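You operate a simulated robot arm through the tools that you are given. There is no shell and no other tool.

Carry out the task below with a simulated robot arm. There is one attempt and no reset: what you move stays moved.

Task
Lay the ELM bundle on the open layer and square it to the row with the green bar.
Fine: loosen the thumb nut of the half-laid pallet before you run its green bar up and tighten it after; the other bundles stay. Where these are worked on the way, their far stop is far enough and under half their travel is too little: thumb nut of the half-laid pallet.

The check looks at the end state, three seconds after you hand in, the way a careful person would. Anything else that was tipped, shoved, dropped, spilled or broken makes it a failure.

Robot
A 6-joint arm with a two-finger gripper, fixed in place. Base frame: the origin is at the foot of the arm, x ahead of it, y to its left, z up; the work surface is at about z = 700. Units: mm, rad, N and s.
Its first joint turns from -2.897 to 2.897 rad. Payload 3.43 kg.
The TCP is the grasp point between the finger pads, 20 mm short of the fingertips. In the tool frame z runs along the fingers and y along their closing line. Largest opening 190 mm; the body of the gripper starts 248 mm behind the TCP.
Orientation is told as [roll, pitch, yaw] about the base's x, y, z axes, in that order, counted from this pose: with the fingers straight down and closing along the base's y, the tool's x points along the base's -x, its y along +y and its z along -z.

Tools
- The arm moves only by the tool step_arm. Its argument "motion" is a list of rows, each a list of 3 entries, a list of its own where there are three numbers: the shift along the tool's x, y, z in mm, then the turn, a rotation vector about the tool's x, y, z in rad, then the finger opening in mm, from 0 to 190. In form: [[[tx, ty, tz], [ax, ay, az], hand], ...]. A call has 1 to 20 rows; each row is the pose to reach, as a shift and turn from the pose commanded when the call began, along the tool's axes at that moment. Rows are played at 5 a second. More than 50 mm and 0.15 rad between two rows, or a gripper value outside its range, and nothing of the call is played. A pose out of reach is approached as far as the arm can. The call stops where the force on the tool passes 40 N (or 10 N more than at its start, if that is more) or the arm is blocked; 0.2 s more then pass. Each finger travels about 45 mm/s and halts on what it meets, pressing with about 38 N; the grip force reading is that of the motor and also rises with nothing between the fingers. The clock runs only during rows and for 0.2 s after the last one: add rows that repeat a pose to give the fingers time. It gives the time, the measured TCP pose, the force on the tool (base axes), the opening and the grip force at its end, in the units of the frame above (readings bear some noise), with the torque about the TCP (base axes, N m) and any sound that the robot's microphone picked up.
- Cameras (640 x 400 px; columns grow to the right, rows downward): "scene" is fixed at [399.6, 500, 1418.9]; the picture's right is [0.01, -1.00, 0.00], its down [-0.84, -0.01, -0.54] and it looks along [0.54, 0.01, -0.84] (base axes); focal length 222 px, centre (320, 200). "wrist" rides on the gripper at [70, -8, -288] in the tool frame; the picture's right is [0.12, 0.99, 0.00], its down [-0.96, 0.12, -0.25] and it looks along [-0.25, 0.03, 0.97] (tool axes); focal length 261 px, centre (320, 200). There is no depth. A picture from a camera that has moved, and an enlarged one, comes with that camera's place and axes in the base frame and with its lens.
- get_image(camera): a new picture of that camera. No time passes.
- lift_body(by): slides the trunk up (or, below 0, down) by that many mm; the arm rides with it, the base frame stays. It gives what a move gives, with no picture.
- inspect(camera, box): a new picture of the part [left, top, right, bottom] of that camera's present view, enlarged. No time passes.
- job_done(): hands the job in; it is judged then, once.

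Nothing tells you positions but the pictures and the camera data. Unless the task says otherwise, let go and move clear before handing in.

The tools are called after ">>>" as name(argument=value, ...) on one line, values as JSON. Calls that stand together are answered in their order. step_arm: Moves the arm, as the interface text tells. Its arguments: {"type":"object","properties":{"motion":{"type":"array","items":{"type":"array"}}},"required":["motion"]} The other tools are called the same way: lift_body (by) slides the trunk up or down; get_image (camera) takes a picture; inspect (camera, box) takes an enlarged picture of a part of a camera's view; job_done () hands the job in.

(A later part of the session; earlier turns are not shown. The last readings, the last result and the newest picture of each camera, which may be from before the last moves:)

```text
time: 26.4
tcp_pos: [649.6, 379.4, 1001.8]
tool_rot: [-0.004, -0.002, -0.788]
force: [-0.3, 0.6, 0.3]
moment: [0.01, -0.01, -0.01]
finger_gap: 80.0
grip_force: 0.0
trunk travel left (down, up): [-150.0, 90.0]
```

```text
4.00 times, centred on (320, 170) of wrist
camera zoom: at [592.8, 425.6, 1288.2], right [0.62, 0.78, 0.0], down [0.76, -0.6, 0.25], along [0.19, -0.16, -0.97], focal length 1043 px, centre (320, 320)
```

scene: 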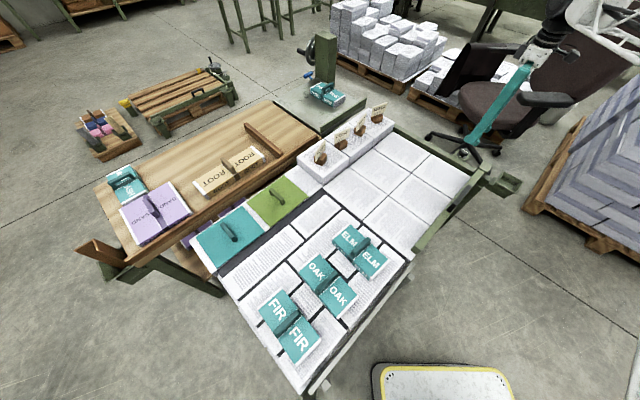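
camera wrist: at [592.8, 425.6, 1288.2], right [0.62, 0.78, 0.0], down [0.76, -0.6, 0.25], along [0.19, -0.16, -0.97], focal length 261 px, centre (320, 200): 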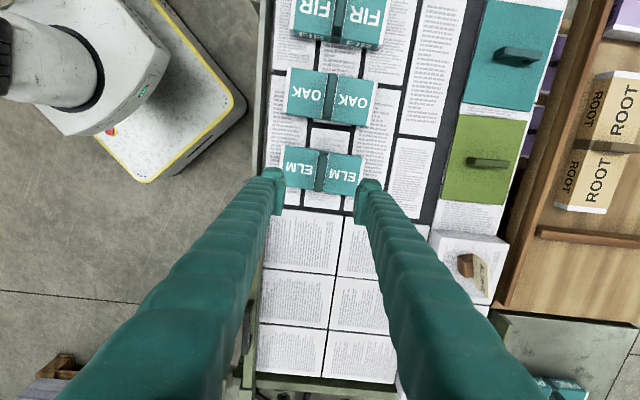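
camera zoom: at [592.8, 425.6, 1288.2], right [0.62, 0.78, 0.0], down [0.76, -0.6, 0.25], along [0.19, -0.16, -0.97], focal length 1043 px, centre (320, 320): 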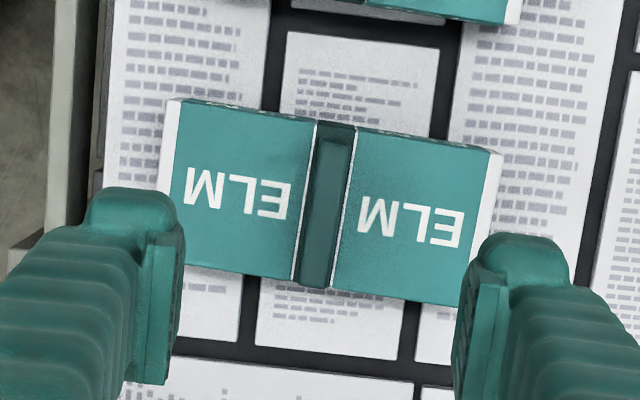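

ELM is skewed about 2.8° clockwise from the tool. I'll turn to match it, shift a little and descend.

>>> step_arm(motion=[[[-2, 1, 45], [0, 0, 0.02], 80], [[-4, 2, 90], [0, 0, 0.04], 80], [[-6, 3.5, 135], [0, 0, 0.048], 80], [[-6, 3.5, 182], [0, 0, 0.048], 80], [[-6, 3.5, 182], [0, 0, 0.048], 80]])

>>> inspect(camera="wrist", box=[240, 130, 400, 230])

>>> inspect(camera="scene", box=[290, 180, 430, 300])

```text
time: 27.6
tcp_pos: [656.5, 378.6, 818.4]
tool_rot: [-0.003, -0.002, -0.834]
force: [0.7, -0.5, -0.2]
moment: [0.01, -0.01, 0.0]
finger_gap: 80.0
grip_force: 0.1
trunk travel left (down, up): [-150.0, 90.0]
```

```text
4.00 times, centred on (320, 180) of wrist
camera zoom: at [601.6, 427.3, 1105.2], right [0.66, 0.75, 0.0], down [0.73, -0.63, 0.25], along [0.19, -0.17, -0.97], focal length 1043 px, centre (320, 280)
```

zoom: 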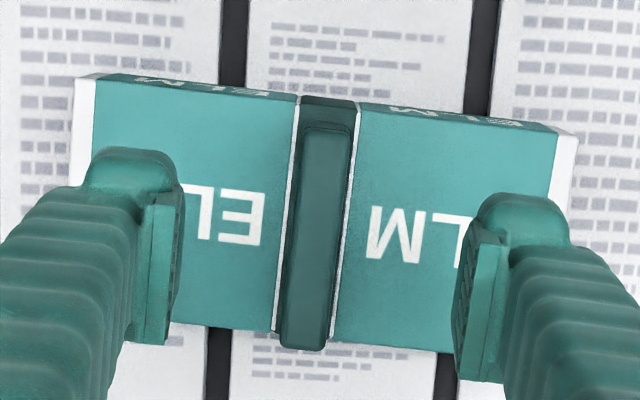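

```text
3.33 times, centred on (360, 240) of scene
camera zoom: at [399.6, 500.0, 1418.9], right [0.01, -1.0, 0.0], down [-0.84, -0.01, -0.54], along [0.54, 0.01, -0.84], focal length 739 px, centre (187, 67)
```

zoom: 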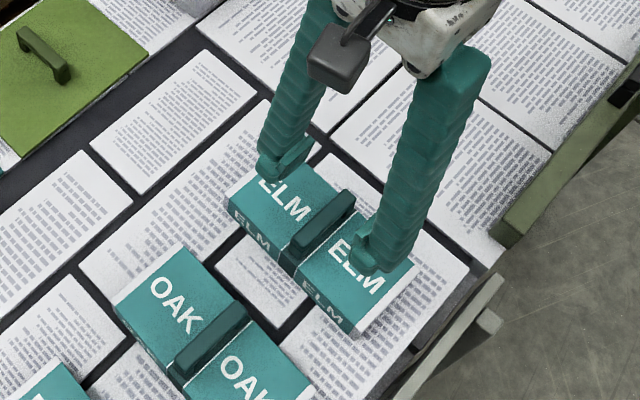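

>>> step_arm(motion=[[[-3, 0, 30], [0, 0, 0], 70], [[-5, 0, 55], [0, 0, 0], 60], [[-5, 0, 60], [0, 0, 0], 60], [[-5, 0, 60], [0, 0, 0], 60]])

>>> inspect(camera="wrist", box=[240, 130, 400, 230])

>>> inspect(camera="scene", box=[310, 200, 410, 290])

```text
time: 28.6
tcp_pos: [659.7, 373.9, 759.5]
tool_rot: [-0.004, -0.002, -0.835]
force: [-0.4, -1.2, 0.2]
moment: [-0.02, -0.01, -0.03]
finger_gap: 59.9
grip_force: 0.0
trunk travel left (down, up): [-150.0, 90.0]
```

```text
4.00 times, centred on (320, 180) of wrist
camera zoom: at [605.9, 422.3, 1046.3], right [0.66, 0.75, 0.0], down [0.73, -0.63, 0.25], along [0.19, -0.17, -0.97], focal length 1043 px, centre (320, 280)
```

zoom: 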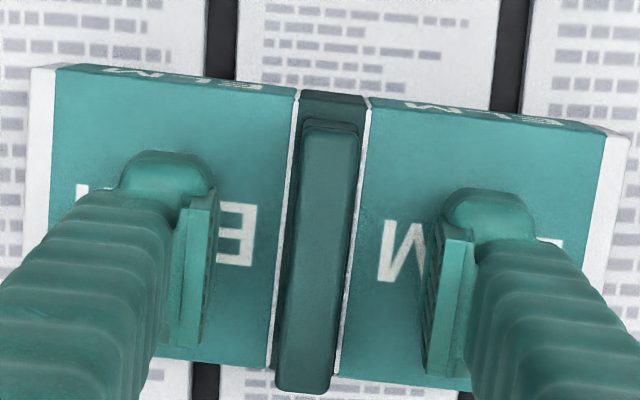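

```text
4.44 times, centred on (360, 245) of scene
camera zoom: at [399.6, 500.0, 1418.9], right [0.01, -1.0, 0.0], down [-0.84, -0.01, -0.54], along [0.54, 0.01, -0.84], focal length 986 px, centre (142, 0)
```

zoom: 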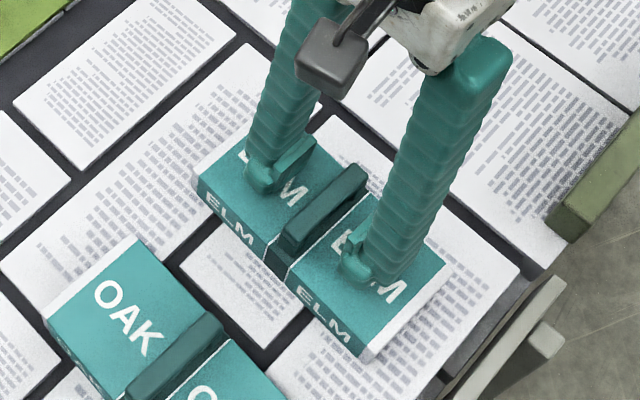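

The fingers straddle the handle and are well aligned. I'll go down a few mm more and close.

>>> step_arm(motion=[[[0, 0, 5], [0, 0, 0], 50], [[0, 0, 5], [0, 0, 0], 35], [[0, 0, 5], [0, 0, 0], 22], [[0, 0, 5], [0, 0, 0], 8], [[0, 0, 5], [0, 0, 0], 8], [[0, 0, 5], [0, 0, 0], 8]])

```text
time: 30.0
tcp_pos: [659.7, 373.7, 755.3]
tool_rot: [-0.002, -0.002, -0.834]
force: [-5.0, -5.0, 14.8]
moment: [0.08, -0.03, 0.12]
finger_gap: 11.6
grip_force: 38.1
trunk travel left (down, up): [-150.0, 90.0]
```

>>> step_arm(motion=[[[0, 0, -10], [0, 0, 0], 8], [[0, 0, -25], [0, 0, 0], 8], [[0, 0, -40], [0, 0, 0], 8], [[0, 0, -40], [0, 0, 0], 8]])

>>> inspect(camera="scene", box=[290, 180, 430, 300])

>>> get_image(camera="wrist")

```text
time: 31.0
tcp_pos: [660.7, 374.3, 793.9]
tool_rot: [-0.004, -0.001, -0.835]
force: [-0.1, 0.4, -3.4]
moment: [0.0, -0.02, 0.03]
finger_gap: 11.2
grip_force: 37.8
trunk travel left (down, up): [-150.0, 90.0]
```

```text
3.33 times, centred on (360, 240) of scene
camera zoom: at [399.6, 500.0, 1418.9], right [0.01, -1.0, 0.0], down [-0.84, -0.01, -0.54], along [0.54, 0.01, -0.84], focal length 739 px, centre (187, 67)
```

zoom: 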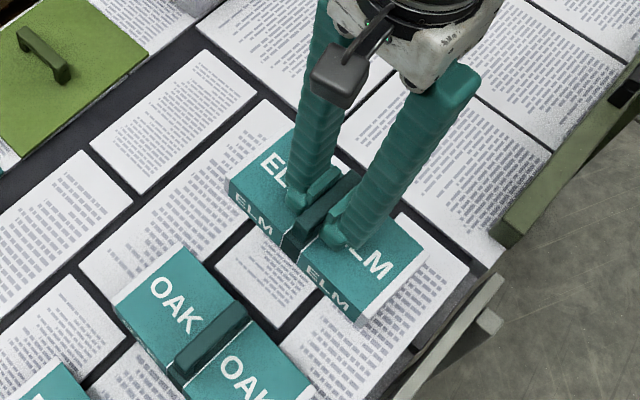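

```text
taken
camera wrist: at [607.0, 422.1, 1080.7], right [0.66, 0.75, 0.0], down [0.73, -0.63, 0.25], along [0.19, -0.17, -0.97], focal length 261 px, centre (320, 200)
```

wrist: 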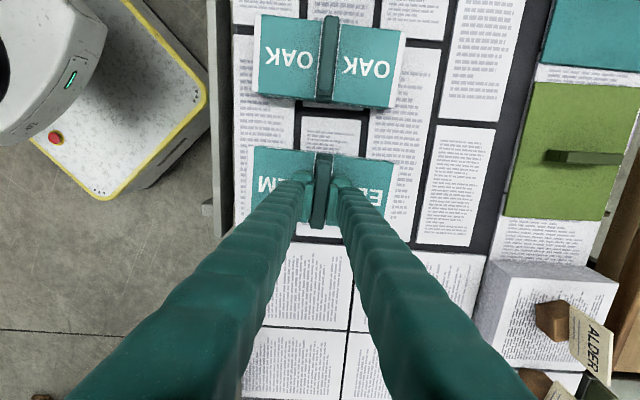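

ELM is lifted and weighs about 0.35 kg. Now I'll raise it and carry it to the middle of the open layer, about 25 mm short of the row, squaring its yaw to the rail direction.

>>> step_arm(motion=[[[0, 0, -30], [0, 0, 0], 8], [[0, 0, -60], [0, 0, 0], 8], [[-33, 18, -60], [0, 0, -0.006], 8], [[-67, 37, -60], [0, 0, -0.012], 8], [[-100, 55, -60], [0, 0, -0.018], 8], [[-134, 73, -60], [0, 0, -0.024], 8], [[-167, 91, -60], [0, 0, -0.03], 8], [[-200, 110, -60], [0, 0, -0.036], 8], [[-234, 128, -60], [0, 0, -0.042], 8], [[-268, 146, -60], [0, 0, -0.048], 8], [[-301, 165, -60], [0, 0, -0.054], 8], [[-335, 183, -60], [0, 0, -0.056], 8], [[-335, 183, -60], [0, 0, -0.056], 8]])

>>> get_image(camera="wrist")

>>> get_image(camera="scene")

```text
time: 33.8
tcp_pos: [1024.7, 249.0, 852.3]
tool_rot: [-0.005, -0.001, -0.779]
force: [-0.4, 0.2, -2.4]
moment: [-0.05, 0.05, -0.01]
finger_gap: 11.4
grip_force: 37.8
trunk travel left (down, up): [-150.0, 90.0]
```

```text
taken
camera wrist: at [966.0, 294.7, 1138.6], right [0.61, 0.79, 0.0], down [0.77, -0.59, 0.25], along [0.19, -0.16, -0.97], focal length 261 px, centre (320, 200)
```

wrist: 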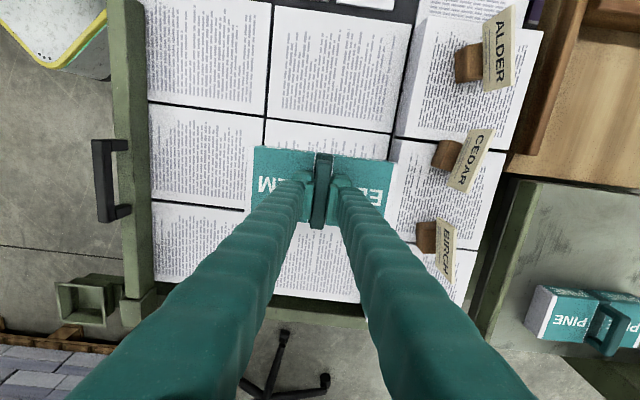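

```text
taken
```

scene: 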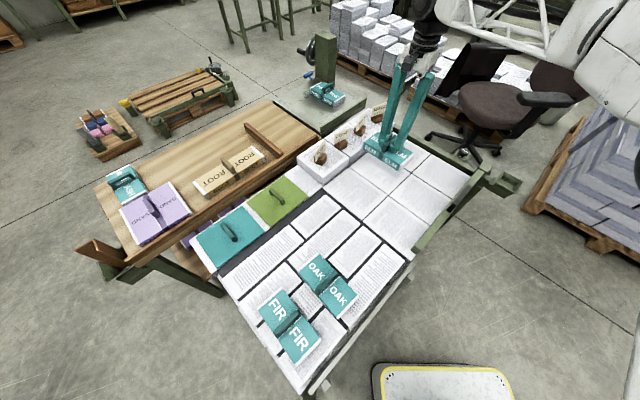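

>>> inspect(camera="wrist", box=[230, 40, 530, 260])

>>> inspect(camera="scene", box=[290, 90, 450, 210])

```text
1.82 times, centred on (380, 150) of wrist
camera zoom: at [966.0, 294.7, 1138.6], right [0.61, 0.79, 0.0], down [0.77, -0.59, 0.25], along [0.19, -0.16, -0.97], focal length 474 px, centre (211, 291)
```

zoom: 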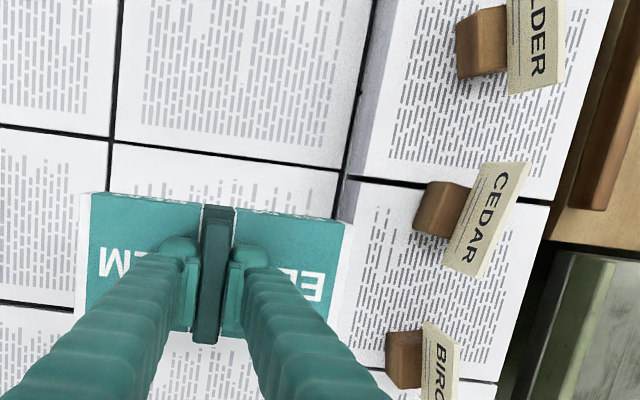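

```text
3.33 times, centred on (370, 150) of scene
camera zoom: at [399.6, 500.0, 1418.9], right [0.01, -1.0, 0.0], down [-0.84, -0.01, -0.54], along [0.54, 0.01, -0.84], focal length 739 px, centre (153, 367)
```

zoom: 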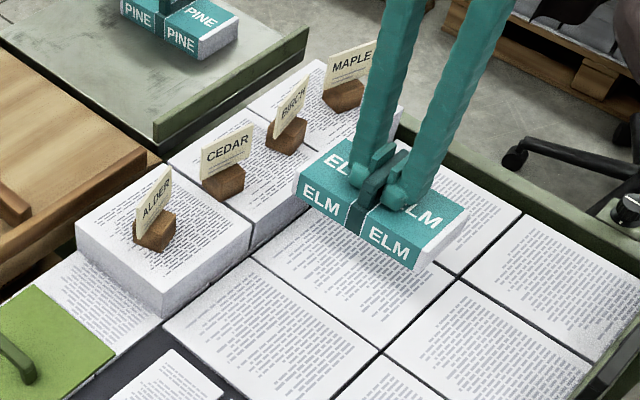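

The clearance to the row is about 20 mm. I'll back off 5 mm and lower.

>>> step_arm(motion=[[[0, -3, 30], [0, 0, 0], 8], [[0, -5, 60], [0, 0, 0], 8], [[0, -5, 85], [0, 0, 0], 8], [[0, -5, 97], [0, 0, 0], 8], [[0, -5, 97], [0, 0, 0], 8]])

>>> inspect(camera="scene", box=[290, 90, 450, 210])

```text
time: 35.0
tcp_pos: [1018.9, 245.4, 757.3]
tool_rot: [-0.003, -0.002, -0.778]
force: [-0.1, 0.5, -2.3]
moment: [0.0, -0.06, 0.02]
finger_gap: 11.1
grip_force: 38.2
trunk travel left (down, up): [-150.0, 90.0]
```

```text
3.33 times, centred on (370, 150) of scene
camera zoom: at [399.6, 500.0, 1418.9], right [0.01, -1.0, 0.0], down [-0.84, -0.01, -0.54], along [0.54, 0.01, -0.84], focal length 739 px, centre (153, 367)
```

zoom: 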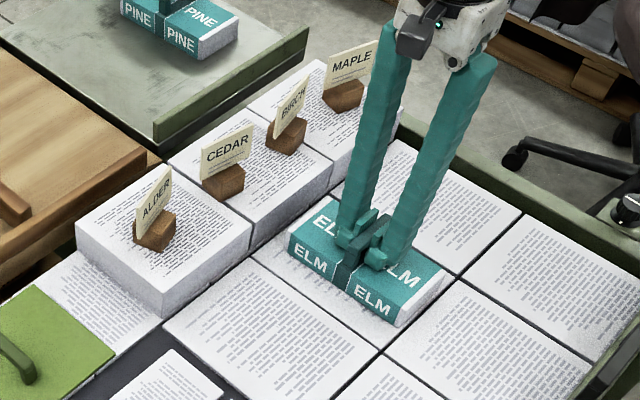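

>>> step_arm(motion=[[[0, 0, 3], [0, 0, 0], 8], [[0, 0, 6], [0, 0, 0], 8], [[0, 0, 9], [0, 0, 0], 8], [[0, 0, 9], [0, 0, 0], 8]])

```text
time: 35.9
tcp_pos: [1019.1, 244.7, 755.4]
tool_rot: [0.001, -0.005, -0.778]
force: [-8.6, -0.9, 20.6]
moment: [0.35, 0.53, 0.07]
finger_gap: 11.3
grip_force: 37.8
trunk travel left (down, up): [-150.0, 90.0]
stopped in row 4: the force on the tool passed its limit at 43 N (the readings are from after the stop); the commanded pose is now the measured one
```

Contact at TCP z≈756, so the bundle is down. I'll release and lift straight up.

>>> step_arm(motion=[[[0, 0, -1], [0, 0, 0], 14], [[0, 0, -1], [0, 0, 0], 25], [[0, 0, -1], [0, 0, 0], 40], [[0, 0, -1], [0, 0, 0], 40], [[0, 0, -30], [0, 0, 0], 40], [[0, 0, -70], [0, 0, 0], 40], [[0, 0, -110], [0, 0, 0], 40], [[0, 0, -110], [0, 0, 0], 40]])

>>> inspect(camera="scene", box=[290, 90, 450, 210])

>>> get_image(camera="wrist")

```text
time: 37.6
tcp_pos: [1019.1, 246.1, 861.9]
tool_rot: [0.001, -0.004, -0.779]
force: [-0.3, 0.2, 0.1]
moment: [0.02, 0.0, -0.01]
finger_gap: 39.9
grip_force: 0.0
trunk travel left (down, up): [-150.0, 90.0]
```

```text
3.33 times, centred on (370, 150) of scene
camera zoom: at [399.6, 500.0, 1418.9], right [0.01, -1.0, 0.0], down [-0.84, -0.01, -0.54], along [0.54, 0.01, -0.84], focal length 739 px, centre (153, 367)
```

zoom: 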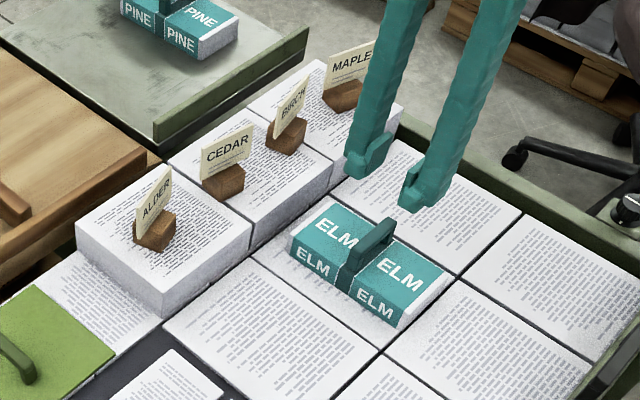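

```text
taken
camera wrist: at [960.8, 290.9, 1148.0], right [0.61, 0.79, 0.0], down [0.76, -0.59, 0.25], along [0.2, -0.15, -0.97], focal length 261 px, centre (320, 200)
```

wrist: 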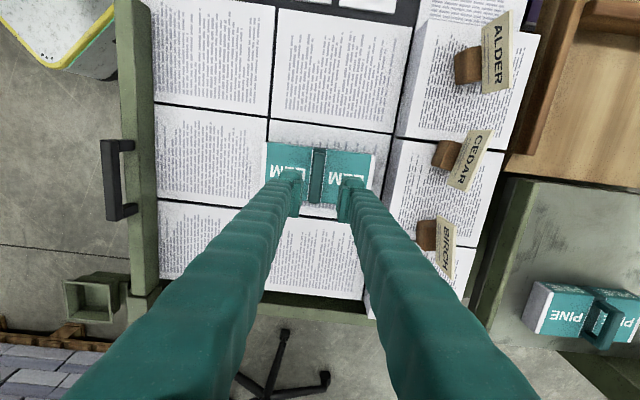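

ELM is laid on the open layer. Now I'll look at the bar's black handle.

>>> inspect(camera="wrist", box=[70, 110, 230, 250])

>>> inspect(camera="scene", box=[400, 150, 520, 260])

```text
2.86 times, centred on (150, 180) of wrist
camera zoom: at [960.8, 290.9, 1148.0], right [0.61, 0.79, 0.0], down [0.76, -0.59, 0.25], along [0.2, -0.15, -0.97], focal length 745 px, centre (806, 257)
```

zoom: 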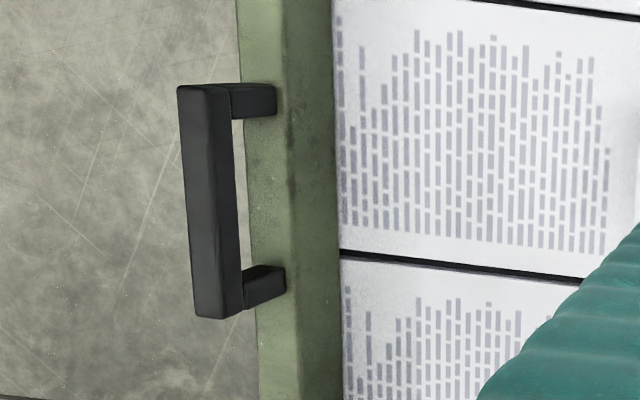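

```text
3.64 times, centred on (460, 205) of scene
camera zoom: at [399.6, 500.0, 1418.9], right [0.01, -1.0, 0.0], down [-0.84, -0.01, -0.54], along [0.54, 0.01, -0.84], focal length 806 px, centre (-189, 182)
```

zoom: 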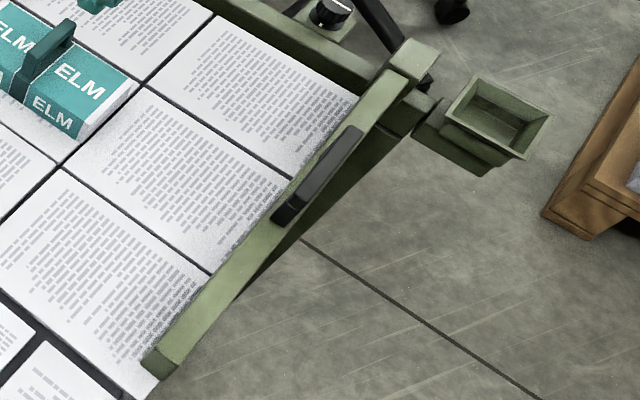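

The handle is an upright arch on the bar, with its grip centred near (830,17) and its top at z≈774. I'll move over it.

>>> step_arm(motion=[[[-4, -42, 0], [0, 0, 0], 40], [[-8, -84, 0], [0, 0, 0], 50], [[-12, -127, 0], [0, 0, 0], 60], [[-16, -170, 0], [0, 0, 0], 70], [[-20, -212, 0], [0, 0, 0], 70], [[-24, -254, 0], [0, 0, 0], 70], [[-26, -296, 0], [0, 0, 0], 70], [[-26, -296, 0], [0, 0, 0], 70]])

>>> inspect(camera="wrist", box=[230, 100, 410, 240])

>>> get_image(camera="wrist")

```text
time: 39.5
tcp_pos: [829.1, 15.4, 863.6]
tool_rot: [0.003, -0.003, -0.778]
force: [-0.4, 0.0, -0.2]
moment: [-0.03, 0.01, 0.02]
finger_gap: 70.0
grip_force: 0.0
trunk travel left (down, up): [-150.0, 90.0]
```

```text
2.86 times, centred on (320, 170) of wrist
camera zoom: at [771.0, 60.4, 1150.1], right [0.61, 0.79, 0.0], down [0.77, -0.59, 0.25], along [0.2, -0.15, -0.97], focal length 745 px, centre (320, 286)
```

zoom: 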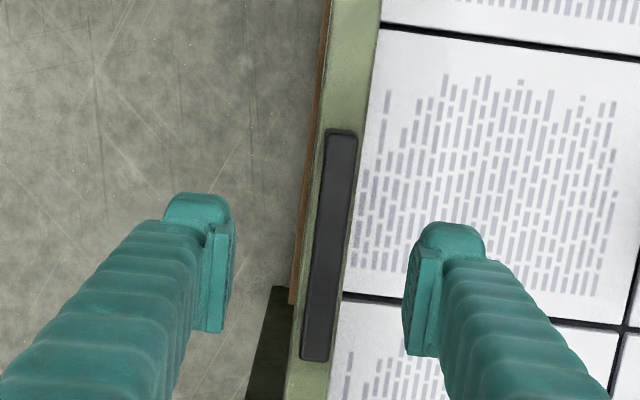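

```text
taken
camera wrist: at [771.0, 60.4, 1150.1], right [0.61, 0.79, 0.0], down [0.77, -0.59, 0.25], along [0.2, -0.15, -0.97], focal length 261 px, centre (320, 200)
```

wrist: 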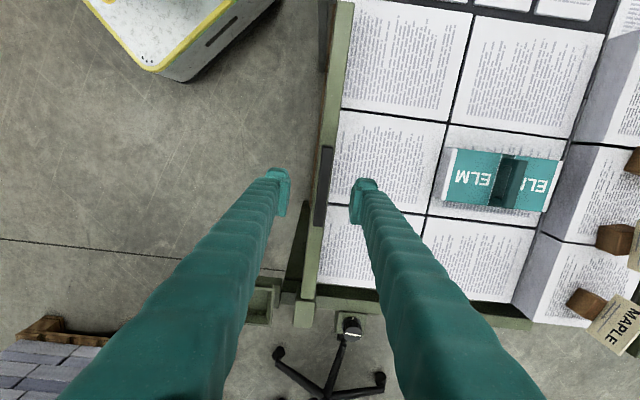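

>>> step_arm(motion=[[[-5, 6, 35], [0, 0, 0], 70], [[-5, 6, 70], [0, 0, 0], 70], [[-5, 6, 88], [0, 0, 0], 70], [[-5, 6, 88], [0, 0, 0], 70]])

>>> inspect(camera="wrist", box=[230, 100, 410, 240])

>>> inspect(camera="scene", box=[400, 150, 520, 260])

```text
time: 40.5
tcp_pos: [838.8, 16.3, 775.8]
tool_rot: [0.003, -0.005, -0.78]
force: [0.0, 0.5, -0.1]
moment: [-0.01, 0.03, 0.01]
finger_gap: 70.1
grip_force: 0.0
trunk travel left (down, up): [-150.0, 90.0]
```

```text
2.86 times, centred on (320, 170) of wrist
camera zoom: at [779.9, 61.5, 1061.3], right [0.61, 0.79, 0.0], down [0.76, -0.59, 0.25], along [0.2, -0.15, -0.97], focal length 745 px, centre (320, 286)
```

zoom: 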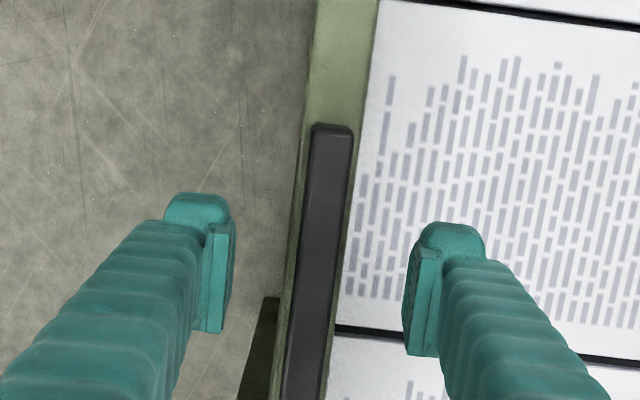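

```text
3.64 times, centred on (460, 205) of scene
camera zoom: at [399.6, 500.0, 1418.9], right [0.01, -1.0, 0.0], down [-0.84, -0.01, -0.54], along [0.54, 0.01, -0.84], focal length 806 px, centre (-189, 182)
```

zoom: 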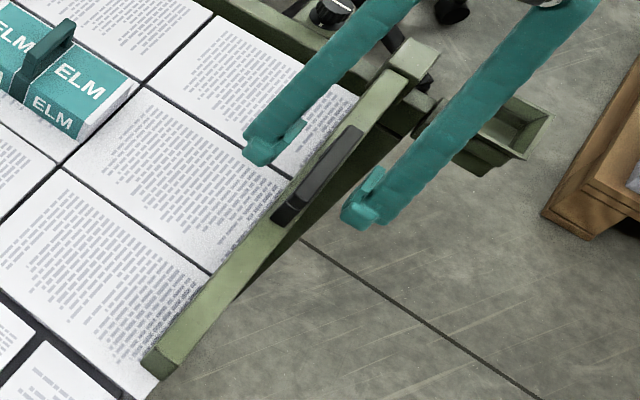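

>>> step_arm(motion=[[[0, 0, 8], [0, 0, 0], 60], [[0, 0, 8], [0, 0, 0], 45], [[0, 0, 8], [0, 0, 0], 30], [[0, 0, 8], [0, 0, 0], 12], [[0, 0, 8], [0, 0, 0], 10], [[0, 0, 8], [0, 0, 0], 10]])

>>> get_image(camera="wrist")

```text
time: 41.9
tcp_pos: [837.7, 15.8, 765.5]
tool_rot: [0.0, -0.006, -0.777]
force: [-2.3, -1.9, -1.3]
moment: [0.01, -0.02, -0.35]
finger_gap: 11.9
grip_force: 8.5
trunk travel left (down, up): [-150.0, 90.0]
```

```text
taken
camera wrist: at [779.7, 60.5, 1053.2], right [0.61, 0.79, 0.0], down [0.76, -0.59, 0.25], along [0.2, -0.15, -0.97], focal length 261 px, centre (320, 200)
```

wrist: 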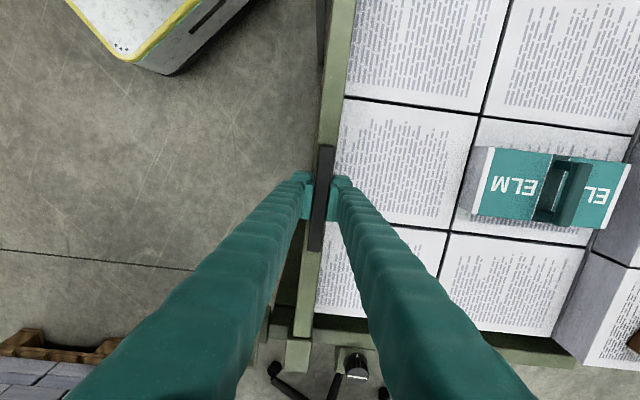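

The handle is gripped. I'll pull the bar a short way along the rail toward the row and check the forces.

>>> step_arm(motion=[[[0, 0, 0], [0, 0, 0], 5], [[0, 0, 0], [0, 0, 0], 5], [[0, 8, 0], [0, 0, 0], 5], [[0, 16, 0], [0, 0, 0], 5], [[0, 24, 0], [0, 0, 0], 5], [[0, 24, 0], [0, 0, 0], 5]])

>>> get_image(camera="wrist")

>>> get_image(camera="scene")

```text
time: 43.2
tcp_pos: [856.0, 32.0, 766.1]
tool_rot: [0.001, -0.005, -0.782]
force: [9.1, -9.1, -3.2]
moment: [-0.12, -0.09, -1.81]
finger_gap: 11.0
grip_force: 44.0
trunk travel left (down, up): [-150.0, 90.0]
```

```text
taken
camera wrist: at [796.8, 77.9, 1053.1], right [0.61, 0.79, 0.0], down [0.76, -0.59, 0.25], along [0.2, -0.15, -0.97], focal length 261 px, centre (320, 200)
```

wrist: 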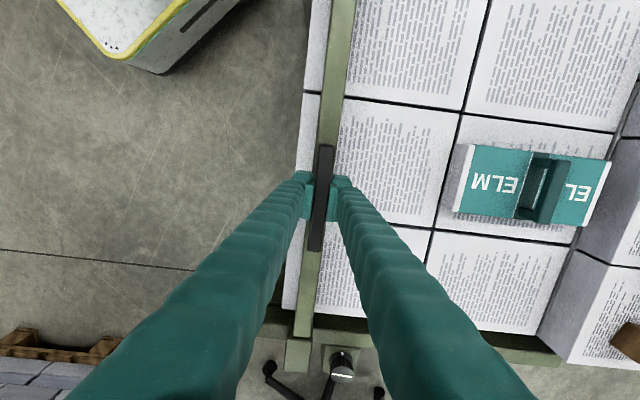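

```text
taken
```

scene: 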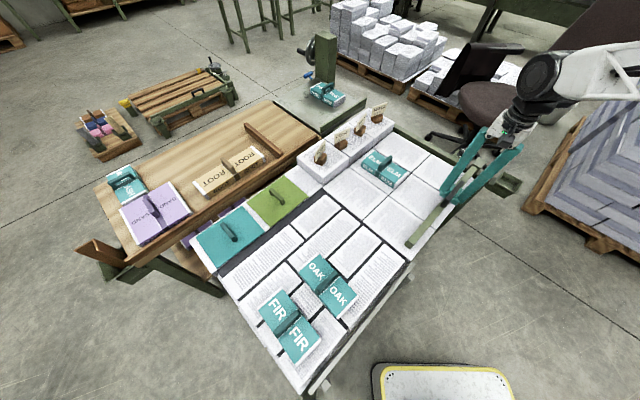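

The bar slides freely with no resistance along the rail. The yaw is slightly off, giving a torque of -1.8 N m, so I'll correct it and continue.

>>> step_arm(motion=[[[-0.5, 0, 0], [0, 0, 0.015], 5], [[-1, 0, 0], [0, 0, 0.03], 5], [[-1, 0, 0], [0, 0, 0.03], 5]])

```text
time: 44.0
tcp_pos: [855.5, 32.6, 766.5]
tool_rot: [0.003, -0.003, -0.807]
force: [7.2, -5.9, 6.1]
moment: [-0.07, -0.05, 1.87]
finger_gap: 11.5
grip_force: 44.5
trunk travel left (down, up): [-150.0, 90.0]
```

>>> step_arm(motion=[[[-1, 0, 0], [0, 0, -0.015], 5], [[-1.5, 0, 0], [0, 0, -0.015], 5]])

```text
time: 44.6
tcp_pos: [857.1, 32.5, 766.0]
tool_rot: [0.001, -0.002, -0.791]
force: [-5.5, 8.5, 11.3]
moment: [-0.08, -0.03, 1.85]
finger_gap: 10.9
grip_force: 44.6
trunk travel left (down, up): [-150.0, 90.0]
```

>>> step_arm(motion=[[[0.5, 12, 0], [0, 0, -0.008], 5], [[0.5, 24, 0], [0, 0, -0.008], 5], [[0.5, 36, 0], [0, 0, -0.008], 5], [[0.5, 48, 0], [0, 0, -0.008], 5], [[0.5, 48, 0], [0, 0, -0.008], 5]])

```text
time: 45.9
tcp_pos: [891.4, 67.9, 766.6]
tool_rot: [0.001, -0.005, -0.785]
force: [-12.2, 16.5, 13.2]
moment: [-0.19, -0.16, -0.08]
finger_gap: 11.2
grip_force: 44.5
trunk travel left (down, up): [-150.0, 90.0]
```

>>> step_arm(motion=[[[1, 0, -1], [0, 0, 0], 5], [[1.5, 12, -1], [0, 0, 0], 5], [[1.5, 24, -1], [0, 0, 0], 5], [[1.5, 36, -1], [0, 0, 0], 5], [[1.5, 48, -1], [0, 0, 0], 5], [[1.5, 60, -1], [0, 0, 0], 5], [[1.5, 60, -1], [0, 0, 0], 5]])

>>> get_image(camera="wrist")

>>> inspect(camera="scene", box=[300, 100, 500, 260])

```text
time: 47.5
tcp_pos: [932.9, 108.8, 765.9]
tool_rot: [0.0, -0.003, -0.785]
force: [-10.1, 11.5, -19.0]
moment: [-0.2, -0.2, 0.07]
finger_gap: 10.7
grip_force: 43.6
trunk travel left (down, up): [-150.0, 90.0]
```

```text
taken
camera wrist: at [874.3, 154.8, 1053.0], right [0.62, 0.79, 0.0], down [0.76, -0.6, 0.25], along [0.2, -0.16, -0.97], focal length 261 px, centre (320, 200)
```

wrist: 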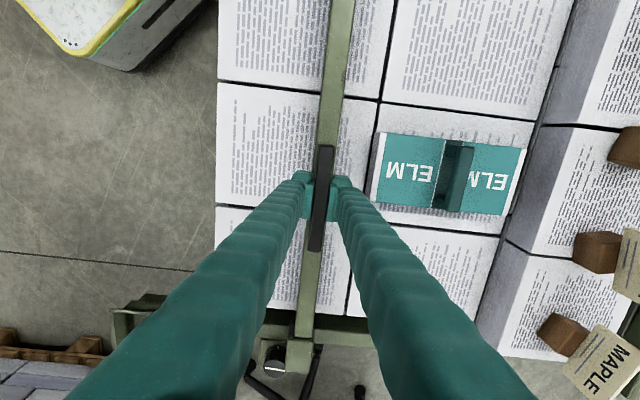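

```text
2.50 times, centred on (400, 180) of scene
camera zoom: at [399.6, 500.0, 1418.9], right [0.01, -1.0, 0.0], down [-0.84, -0.01, -0.54], along [0.54, 0.01, -0.84], focal length 554 px, centre (120, 250)
```

zoom: 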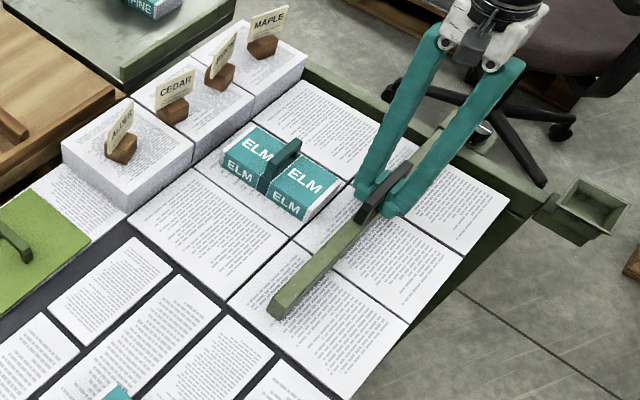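

The bar has moved about 133 mm and the nut stayed on the rail. I'll check the remaining gaps.

>>> inspect(camera="wrist", box=[290, 80, 570, 260])

```text
2.22 times, centred on (430, 170) of wrist
camera zoom: at [874.3, 154.8, 1053.0], right [0.62, 0.79, 0.0], down [0.76, -0.6, 0.25], along [0.2, -0.16, -0.97], focal length 579 px, centre (76, 267)
```

zoom: 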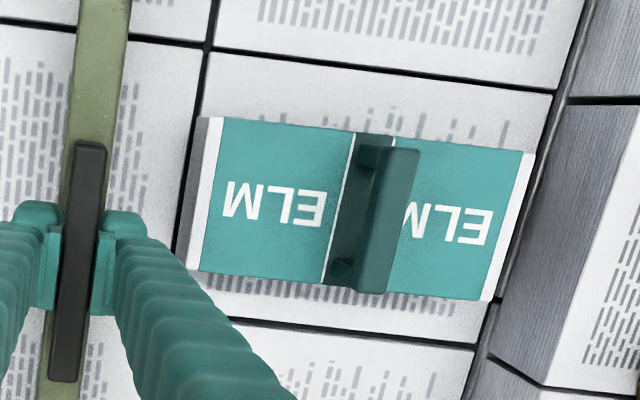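

About 50 mm remain to ELM, and ELM is about 30 mm from the row. I'll advance 40 mm while easing the side load.

>>> step_arm(motion=[[[0.8, 8, 0.6], [0, 0, 0], 5], [[1, 16, 0.6], [0, 0, 0], 5], [[1, 24, 0.6], [0, 0, 0], 5], [[1, 32, 0.6], [0, 0, 0], 5], [[1, 40, 0.6], [0, 0, 0], 5], [[1, 40, 0.6], [0, 0, 0], 5]])

>>> inspect(camera="wrist", box=[290, 80, 570, 260])

>>> inspect(camera="scene", box=[310, 120, 450, 220])

```text
time: 48.9
tcp_pos: [960.8, 137.3, 766.5]
tool_rot: [0.0, -0.005, -0.787]
force: [10.5, -6.5, -16.0]
moment: [-0.07, -0.01, 0.1]
finger_gap: 10.8
grip_force: 44.4
trunk travel left (down, up): [-150.0, 90.0]
```

```text
2.22 times, centred on (430, 170) of wrist
camera zoom: at [902.1, 183.2, 1053.0], right [0.62, 0.79, 0.0], down [0.76, -0.6, 0.25], along [0.2, -0.16, -0.97], focal length 579 px, centre (76, 267)
```

zoom: 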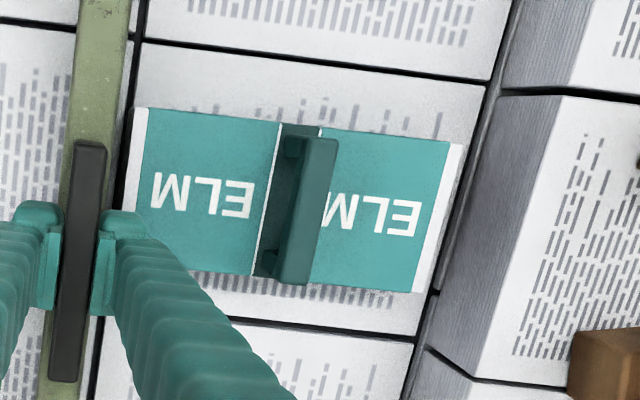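

```text
4.00 times, centred on (380, 170) of scene
camera zoom: at [399.6, 500.0, 1418.9], right [0.01, -1.0, 0.0], down [-0.84, -0.01, -0.54], along [0.54, 0.01, -0.84], focal length 887 px, centre (80, 320)
```

zoom: 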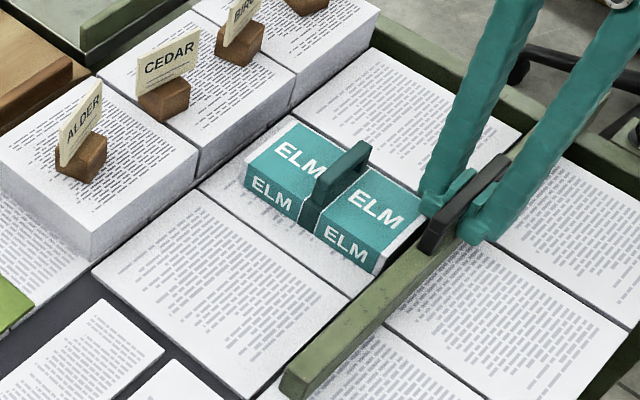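

The bar is close to ELM. I'll continue slowly in 4 mm steps.

>>> step_arm(motion=[[[-0.4, 4, 0.4], [0, 0, 0], 5], [[-0.4, 8, 0.4], [0, 0, 0], 5], [[-0.4, 12, 0.4], [0, 0, 0], 5], [[-0.4, 16, 0.4], [0, 0, 0], 5], [[-0.4, 20, 0.4], [0, 0, 0], 5], [[-0.4, 20, 0.4], [0, 0, 0], 5]])

>>> inspect(camera="wrist", box=[290, 80, 570, 260])

>>> inspect(camera="scene", box=[310, 120, 450, 220])

```text
time: 50.2
tcp_pos: [974.7, 150.9, 766.6]
tool_rot: [0.001, -0.004, -0.784]
force: [2.4, -6.6, -4.3]
moment: [0.12, 0.07, 0.11]
finger_gap: 10.5
grip_force: 43.9
trunk travel left (down, up): [-150.0, 90.0]
```

```text
2.22 times, centred on (430, 170) of wrist
camera zoom: at [916.1, 196.8, 1053.1], right [0.62, 0.79, 0.0], down [0.76, -0.6, 0.25], along [0.2, -0.15, -0.97], focal length 579 px, centre (76, 267)
```

zoom: 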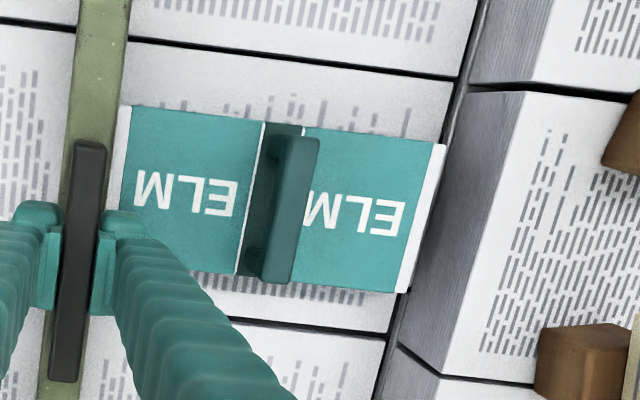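

```text
4.00 times, centred on (380, 170) of scene
camera zoom: at [399.6, 500.0, 1418.9], right [0.01, -1.0, 0.0], down [-0.84, -0.01, -0.54], along [0.54, 0.01, -0.84], focal length 887 px, centre (80, 320)
```

zoom: 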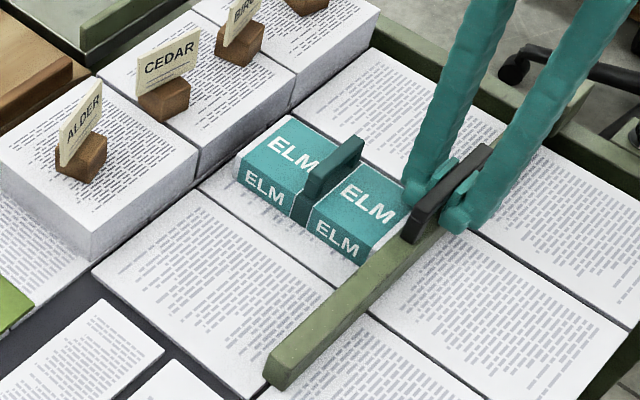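

The bar is now pushing ELM, with roughly 15–20 mm left to the row. I'll continue carefully.

>>> step_arm(motion=[[[0, 3, 0], [0, 0, 0], 5], [[0, 6, 0], [0, 0, 0], 5], [[0, 9, 0], [0, 0, 0], 5], [[0, 12, 0], [0, 0, 0], 5], [[0, 12, 0], [0, 0, 0], 5]])

>>> inspect(camera="wrist", box=[400, 80, 560, 240])

>>> inspect(camera="scene", box=[330, 120, 430, 200])

```text
time: 51.5
tcp_pos: [981.8, 159.4, 767.1]
tool_rot: [0.002, -0.002, -0.786]
force: [3.9, -6.6, 0.5]
moment: [0.05, 0.08, 0.08]
finger_gap: 11.0
grip_force: 44.3
trunk travel left (down, up): [-150.0, 90.0]
```

```text
2.50 times, centred on (480, 160) of wrist
camera zoom: at [924.0, 205.1, 1053.0], right [0.62, 0.79, 0.0], down [0.76, -0.6, 0.25], along [0.2, -0.15, -0.97], focal length 652 px, centre (-80, 300)
```

zoom: 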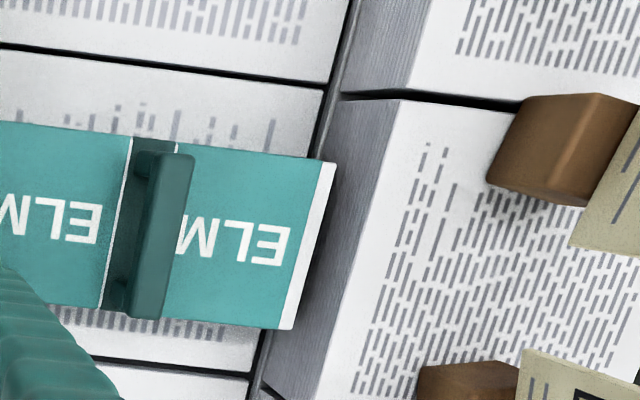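

```text
5.00 times, centred on (380, 160) of scene
camera zoom: at [399.6, 500.0, 1418.9], right [0.01, -1.0, 0.0], down [-0.84, -0.01, -0.54], along [0.54, 0.01, -0.84], focal length 1109 px, centre (20, 400)
```

zoom: 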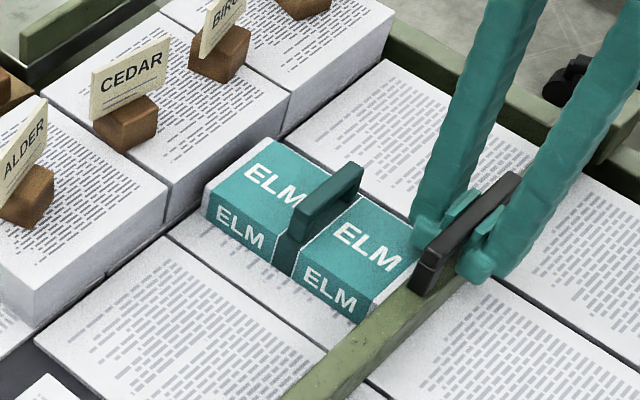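

>>> step_arm(motion=[[[0, 2, 0], [0, 0, 0], 5], [[0, 4, 0], [0, 0, 0], 5], [[0, 6, 0], [0, 0, 0], 5], [[0, 8, 0], [0, 0, 0], 5], [[0, 8, 0], [0, 0, 0], 5]])

>>> inspect(camera="wrist", box=[400, 80, 560, 240])

>>> inspect(camera="scene", box=[330, 120, 430, 200])

```text
time: 52.6
tcp_pos: [989.3, 165.2, 766.1]
tool_rot: [0.003, -0.004, -0.786]
force: [5.1, -9.1, 5.8]
moment: [0.06, -0.02, 0.85]
finger_gap: 10.6
grip_force: 44.4
trunk travel left (down, up): [-150.0, 90.0]
```

```text
2.50 times, centred on (480, 160) of wrist
camera zoom: at [929.7, 210.8, 1053.0], right [0.62, 0.79, 0.0], down [0.76, -0.6, 0.25], along [0.2, -0.15, -0.97], focal length 652 px, centre (-80, 300)
```

zoom: 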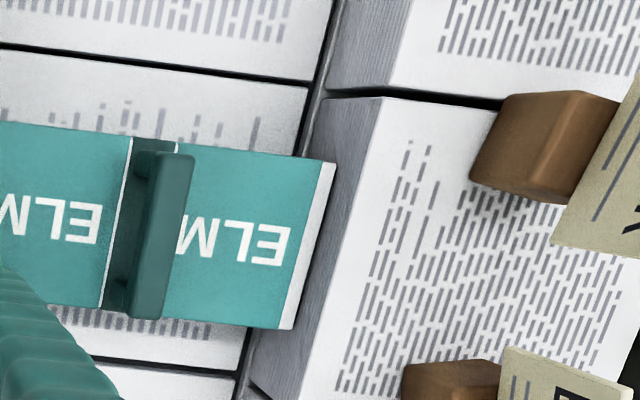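

```text
5.00 times, centred on (380, 160) of scene
camera zoom: at [399.6, 500.0, 1418.9], right [0.01, -1.0, 0.0], down [-0.84, -0.01, -0.54], along [0.54, 0.01, -0.84], focal length 1109 px, centre (20, 400)
```

zoom: 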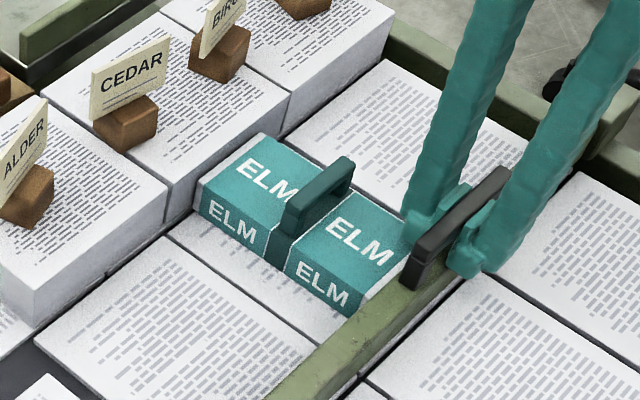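

About 4–6 mm remain. I'll advance in 1.5 mm steps.

>>> step_arm(motion=[[[0, 1.5, 0], [0, 0, 0], 5], [[0, 3, 0], [0, 0, 0], 5], [[0, 3, 0], [0, 0, 0], 5]])

>>> inspect(camera="wrist", box=[420, 110, 520, 230])

>>> inspect(camera="scene", box=[340, 130, 400, 190])

```text
time: 53.5
tcp_pos: [990.0, 167.4, 766.8]
tool_rot: [-0.001, -0.003, -0.787]
force: [-13.0, -18.1, 5.5]
moment: [0.29, 0.01, 1.77]
finger_gap: 9.9
grip_force: 44.2
trunk travel left (down, up): [-150.0, 90.0]
```

```text
3.33 times, centred on (470, 170) of wrist
camera zoom: at [931.4, 212.0, 1053.1], right [0.62, 0.79, 0.0], down [0.76, -0.6, 0.25], along [0.2, -0.16, -0.97], focal length 869 px, centre (-180, 300)
```

zoom: 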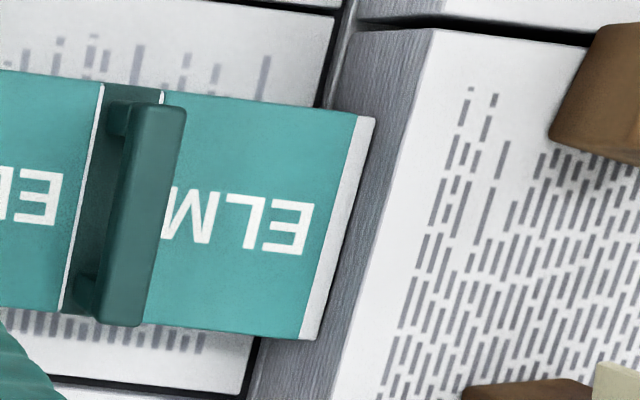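

```text
6.67 times, centred on (370, 160) of scene
camera zoom: at [399.6, 500.0, 1418.9], right [0.01, -1.0, 0.0], down [-0.84, -0.01, -0.54], along [0.54, 0.01, -0.84], focal length 1478 px, centre (-13, 467)
```

zoom: 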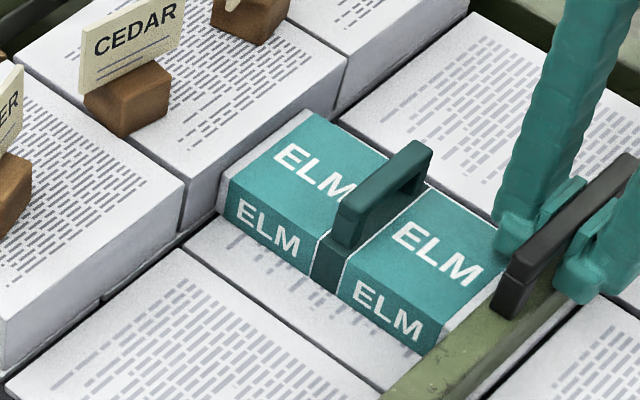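

The force along the rail jumped to about 22 N, so ELM is now seated between bar and row, and its end is parallel to the row. I'll relax slightly, release the handle and rise.

>>> step_arm(motion=[[[0, -0.7, 0], [0, 0, 0], 5], [[0, -0.7, 0], [0, 0, 0], 5]])

```text
time: 54.0
tcp_pos: [988.0, 166.6, 766.0]
tool_rot: [0.001, -0.005, -0.787]
force: [-20.3, -20.4, 3.8]
moment: [0.21, -0.26, 1.79]
finger_gap: 10.4
grip_force: 43.6
trunk travel left (down, up): [-150.0, 90.0]
```

>>> step_arm(motion=[[[0, -1, 0], [0, 0, 0], 5], [[0, -1.5, 0], [0, 0, 0], 5], [[0, -1.5, 0], [0, 0, 0], 5]])

>>> inspect(camera="scene", box=[340, 130, 400, 190])

```text
time: 54.9
tcp_pos: [988.9, 165.7, 766.5]
tool_rot: [0.002, -0.003, -0.785]
force: [-5.7, -10.3, -0.3]
moment: [0.16, -0.04, 0.0]
finger_gap: 11.0
grip_force: 43.6
trunk travel left (down, up): [-150.0, 90.0]
```

```text
6.67 times, centred on (370, 160) of scene
camera zoom: at [399.6, 500.0, 1418.9], right [0.01, -1.0, 0.0], down [-0.84, -0.01, -0.54], along [0.54, 0.01, -0.84], focal length 1478 px, centre (-13, 467)
```

zoom: 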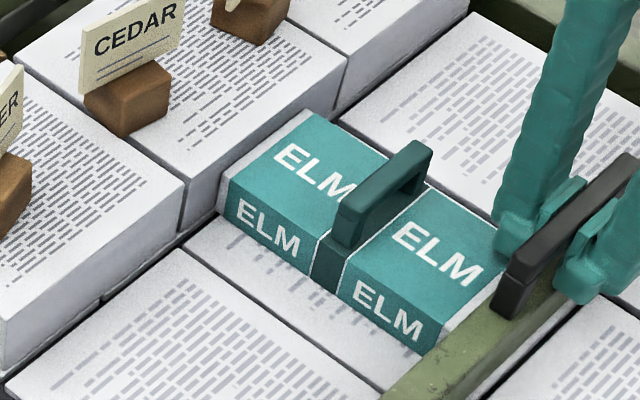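

Still snug, with a residual force of about 11 N. I'll release and go up.

>>> step_arm(motion=[[[0, 0, 0], [0, 0, 0], 16], [[0, 0, 0], [0, 0, 0], 26], [[0, 0, 0], [0, 0, 0], 40], [[0, 0, 0], [0, 0, 0], 40], [[0, 0, -30], [0, 0, 0], 40], [[0, 0, -70], [0, 0, 0], 40], [[0, 0, -110], [0, 0, 0], 40], [[0, 0, -110], [0, 0, 0], 40]])

>>> get_image(camera="wrist")

>>> inspect(camera="scene", box=[310, 120, 450, 220])

>>> inspect(camera="scene", box=[340, 130, 400, 190])

```text
time: 56.6
tcp_pos: [989.7, 168.6, 874.6]
tool_rot: [0.001, -0.003, -0.785]
force: [-0.2, -0.7, -0.5]
moment: [-0.04, 0.01, -0.03]
finger_gap: 40.3
grip_force: 0.0
trunk travel left (down, up): [-150.0, 90.0]
```

```text
taken
camera wrist: at [931.3, 213.5, 1161.6], right [0.62, 0.79, 0.0], down [0.76, -0.6, 0.25], along [0.2, -0.16, -0.97], focal length 261 px, centre (320, 200)
```

wrist: 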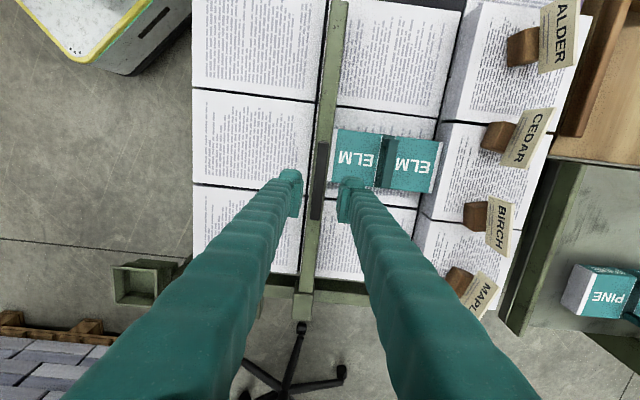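

```text
4.00 times, centred on (380, 170) of scene
camera zoom: at [399.6, 500.0, 1418.9], right [0.01, -1.0, 0.0], down [-0.84, -0.01, -0.54], along [0.54, 0.01, -0.84], focal length 887 px, centre (80, 320)
```

zoom: 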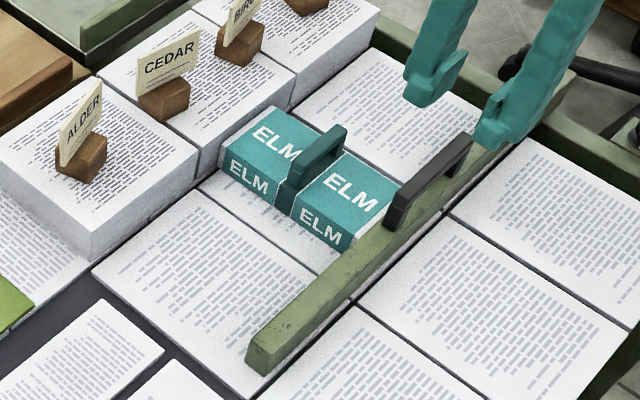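

```text
6.67 times, centred on (370, 160) of scene
camera zoom: at [399.6, 500.0, 1418.9], right [0.01, -1.0, 0.0], down [-0.84, -0.01, -0.54], along [0.54, 0.01, -0.84], focal length 1478 px, centre (-13, 467)
```

zoom: 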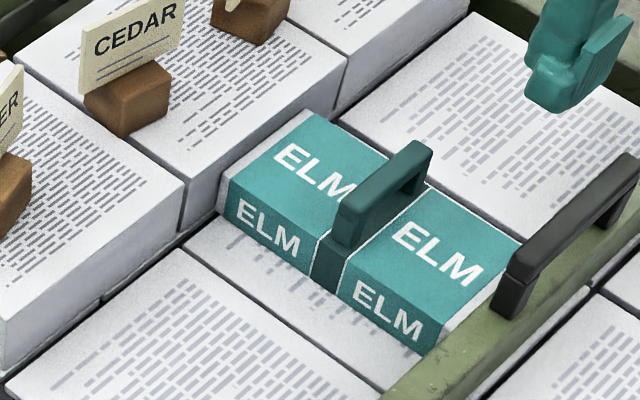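

>>> inspect(camera="wrist", box=[310, 90, 470, 230])

>>> inspect(camera="wrist", box=[400, 110, 470, 220])

```text
2.86 times, centred on (390, 160) of wrist
camera zoom: at [931.3, 213.5, 1161.6], right [0.62, 0.79, 0.0], down [0.76, -0.6, 0.25], along [0.2, -0.16, -0.97], focal length 745 px, centre (120, 314)
```

zoom: 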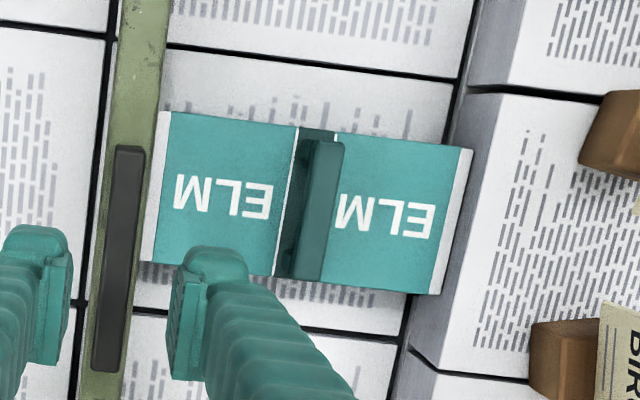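

```text
3.64 times, centred on (435, 165) of wrist
camera zoom: at [931.3, 213.5, 1161.6], right [0.62, 0.79, 0.0], down [0.76, -0.6, 0.25], along [0.2, -0.16, -0.97], focal length 948 px, centre (-98, 327)
```

zoom: 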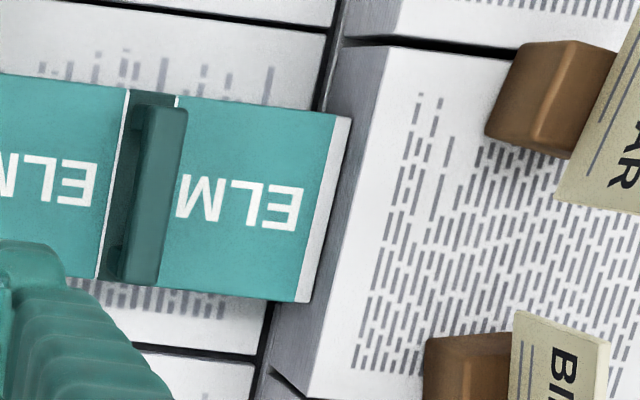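

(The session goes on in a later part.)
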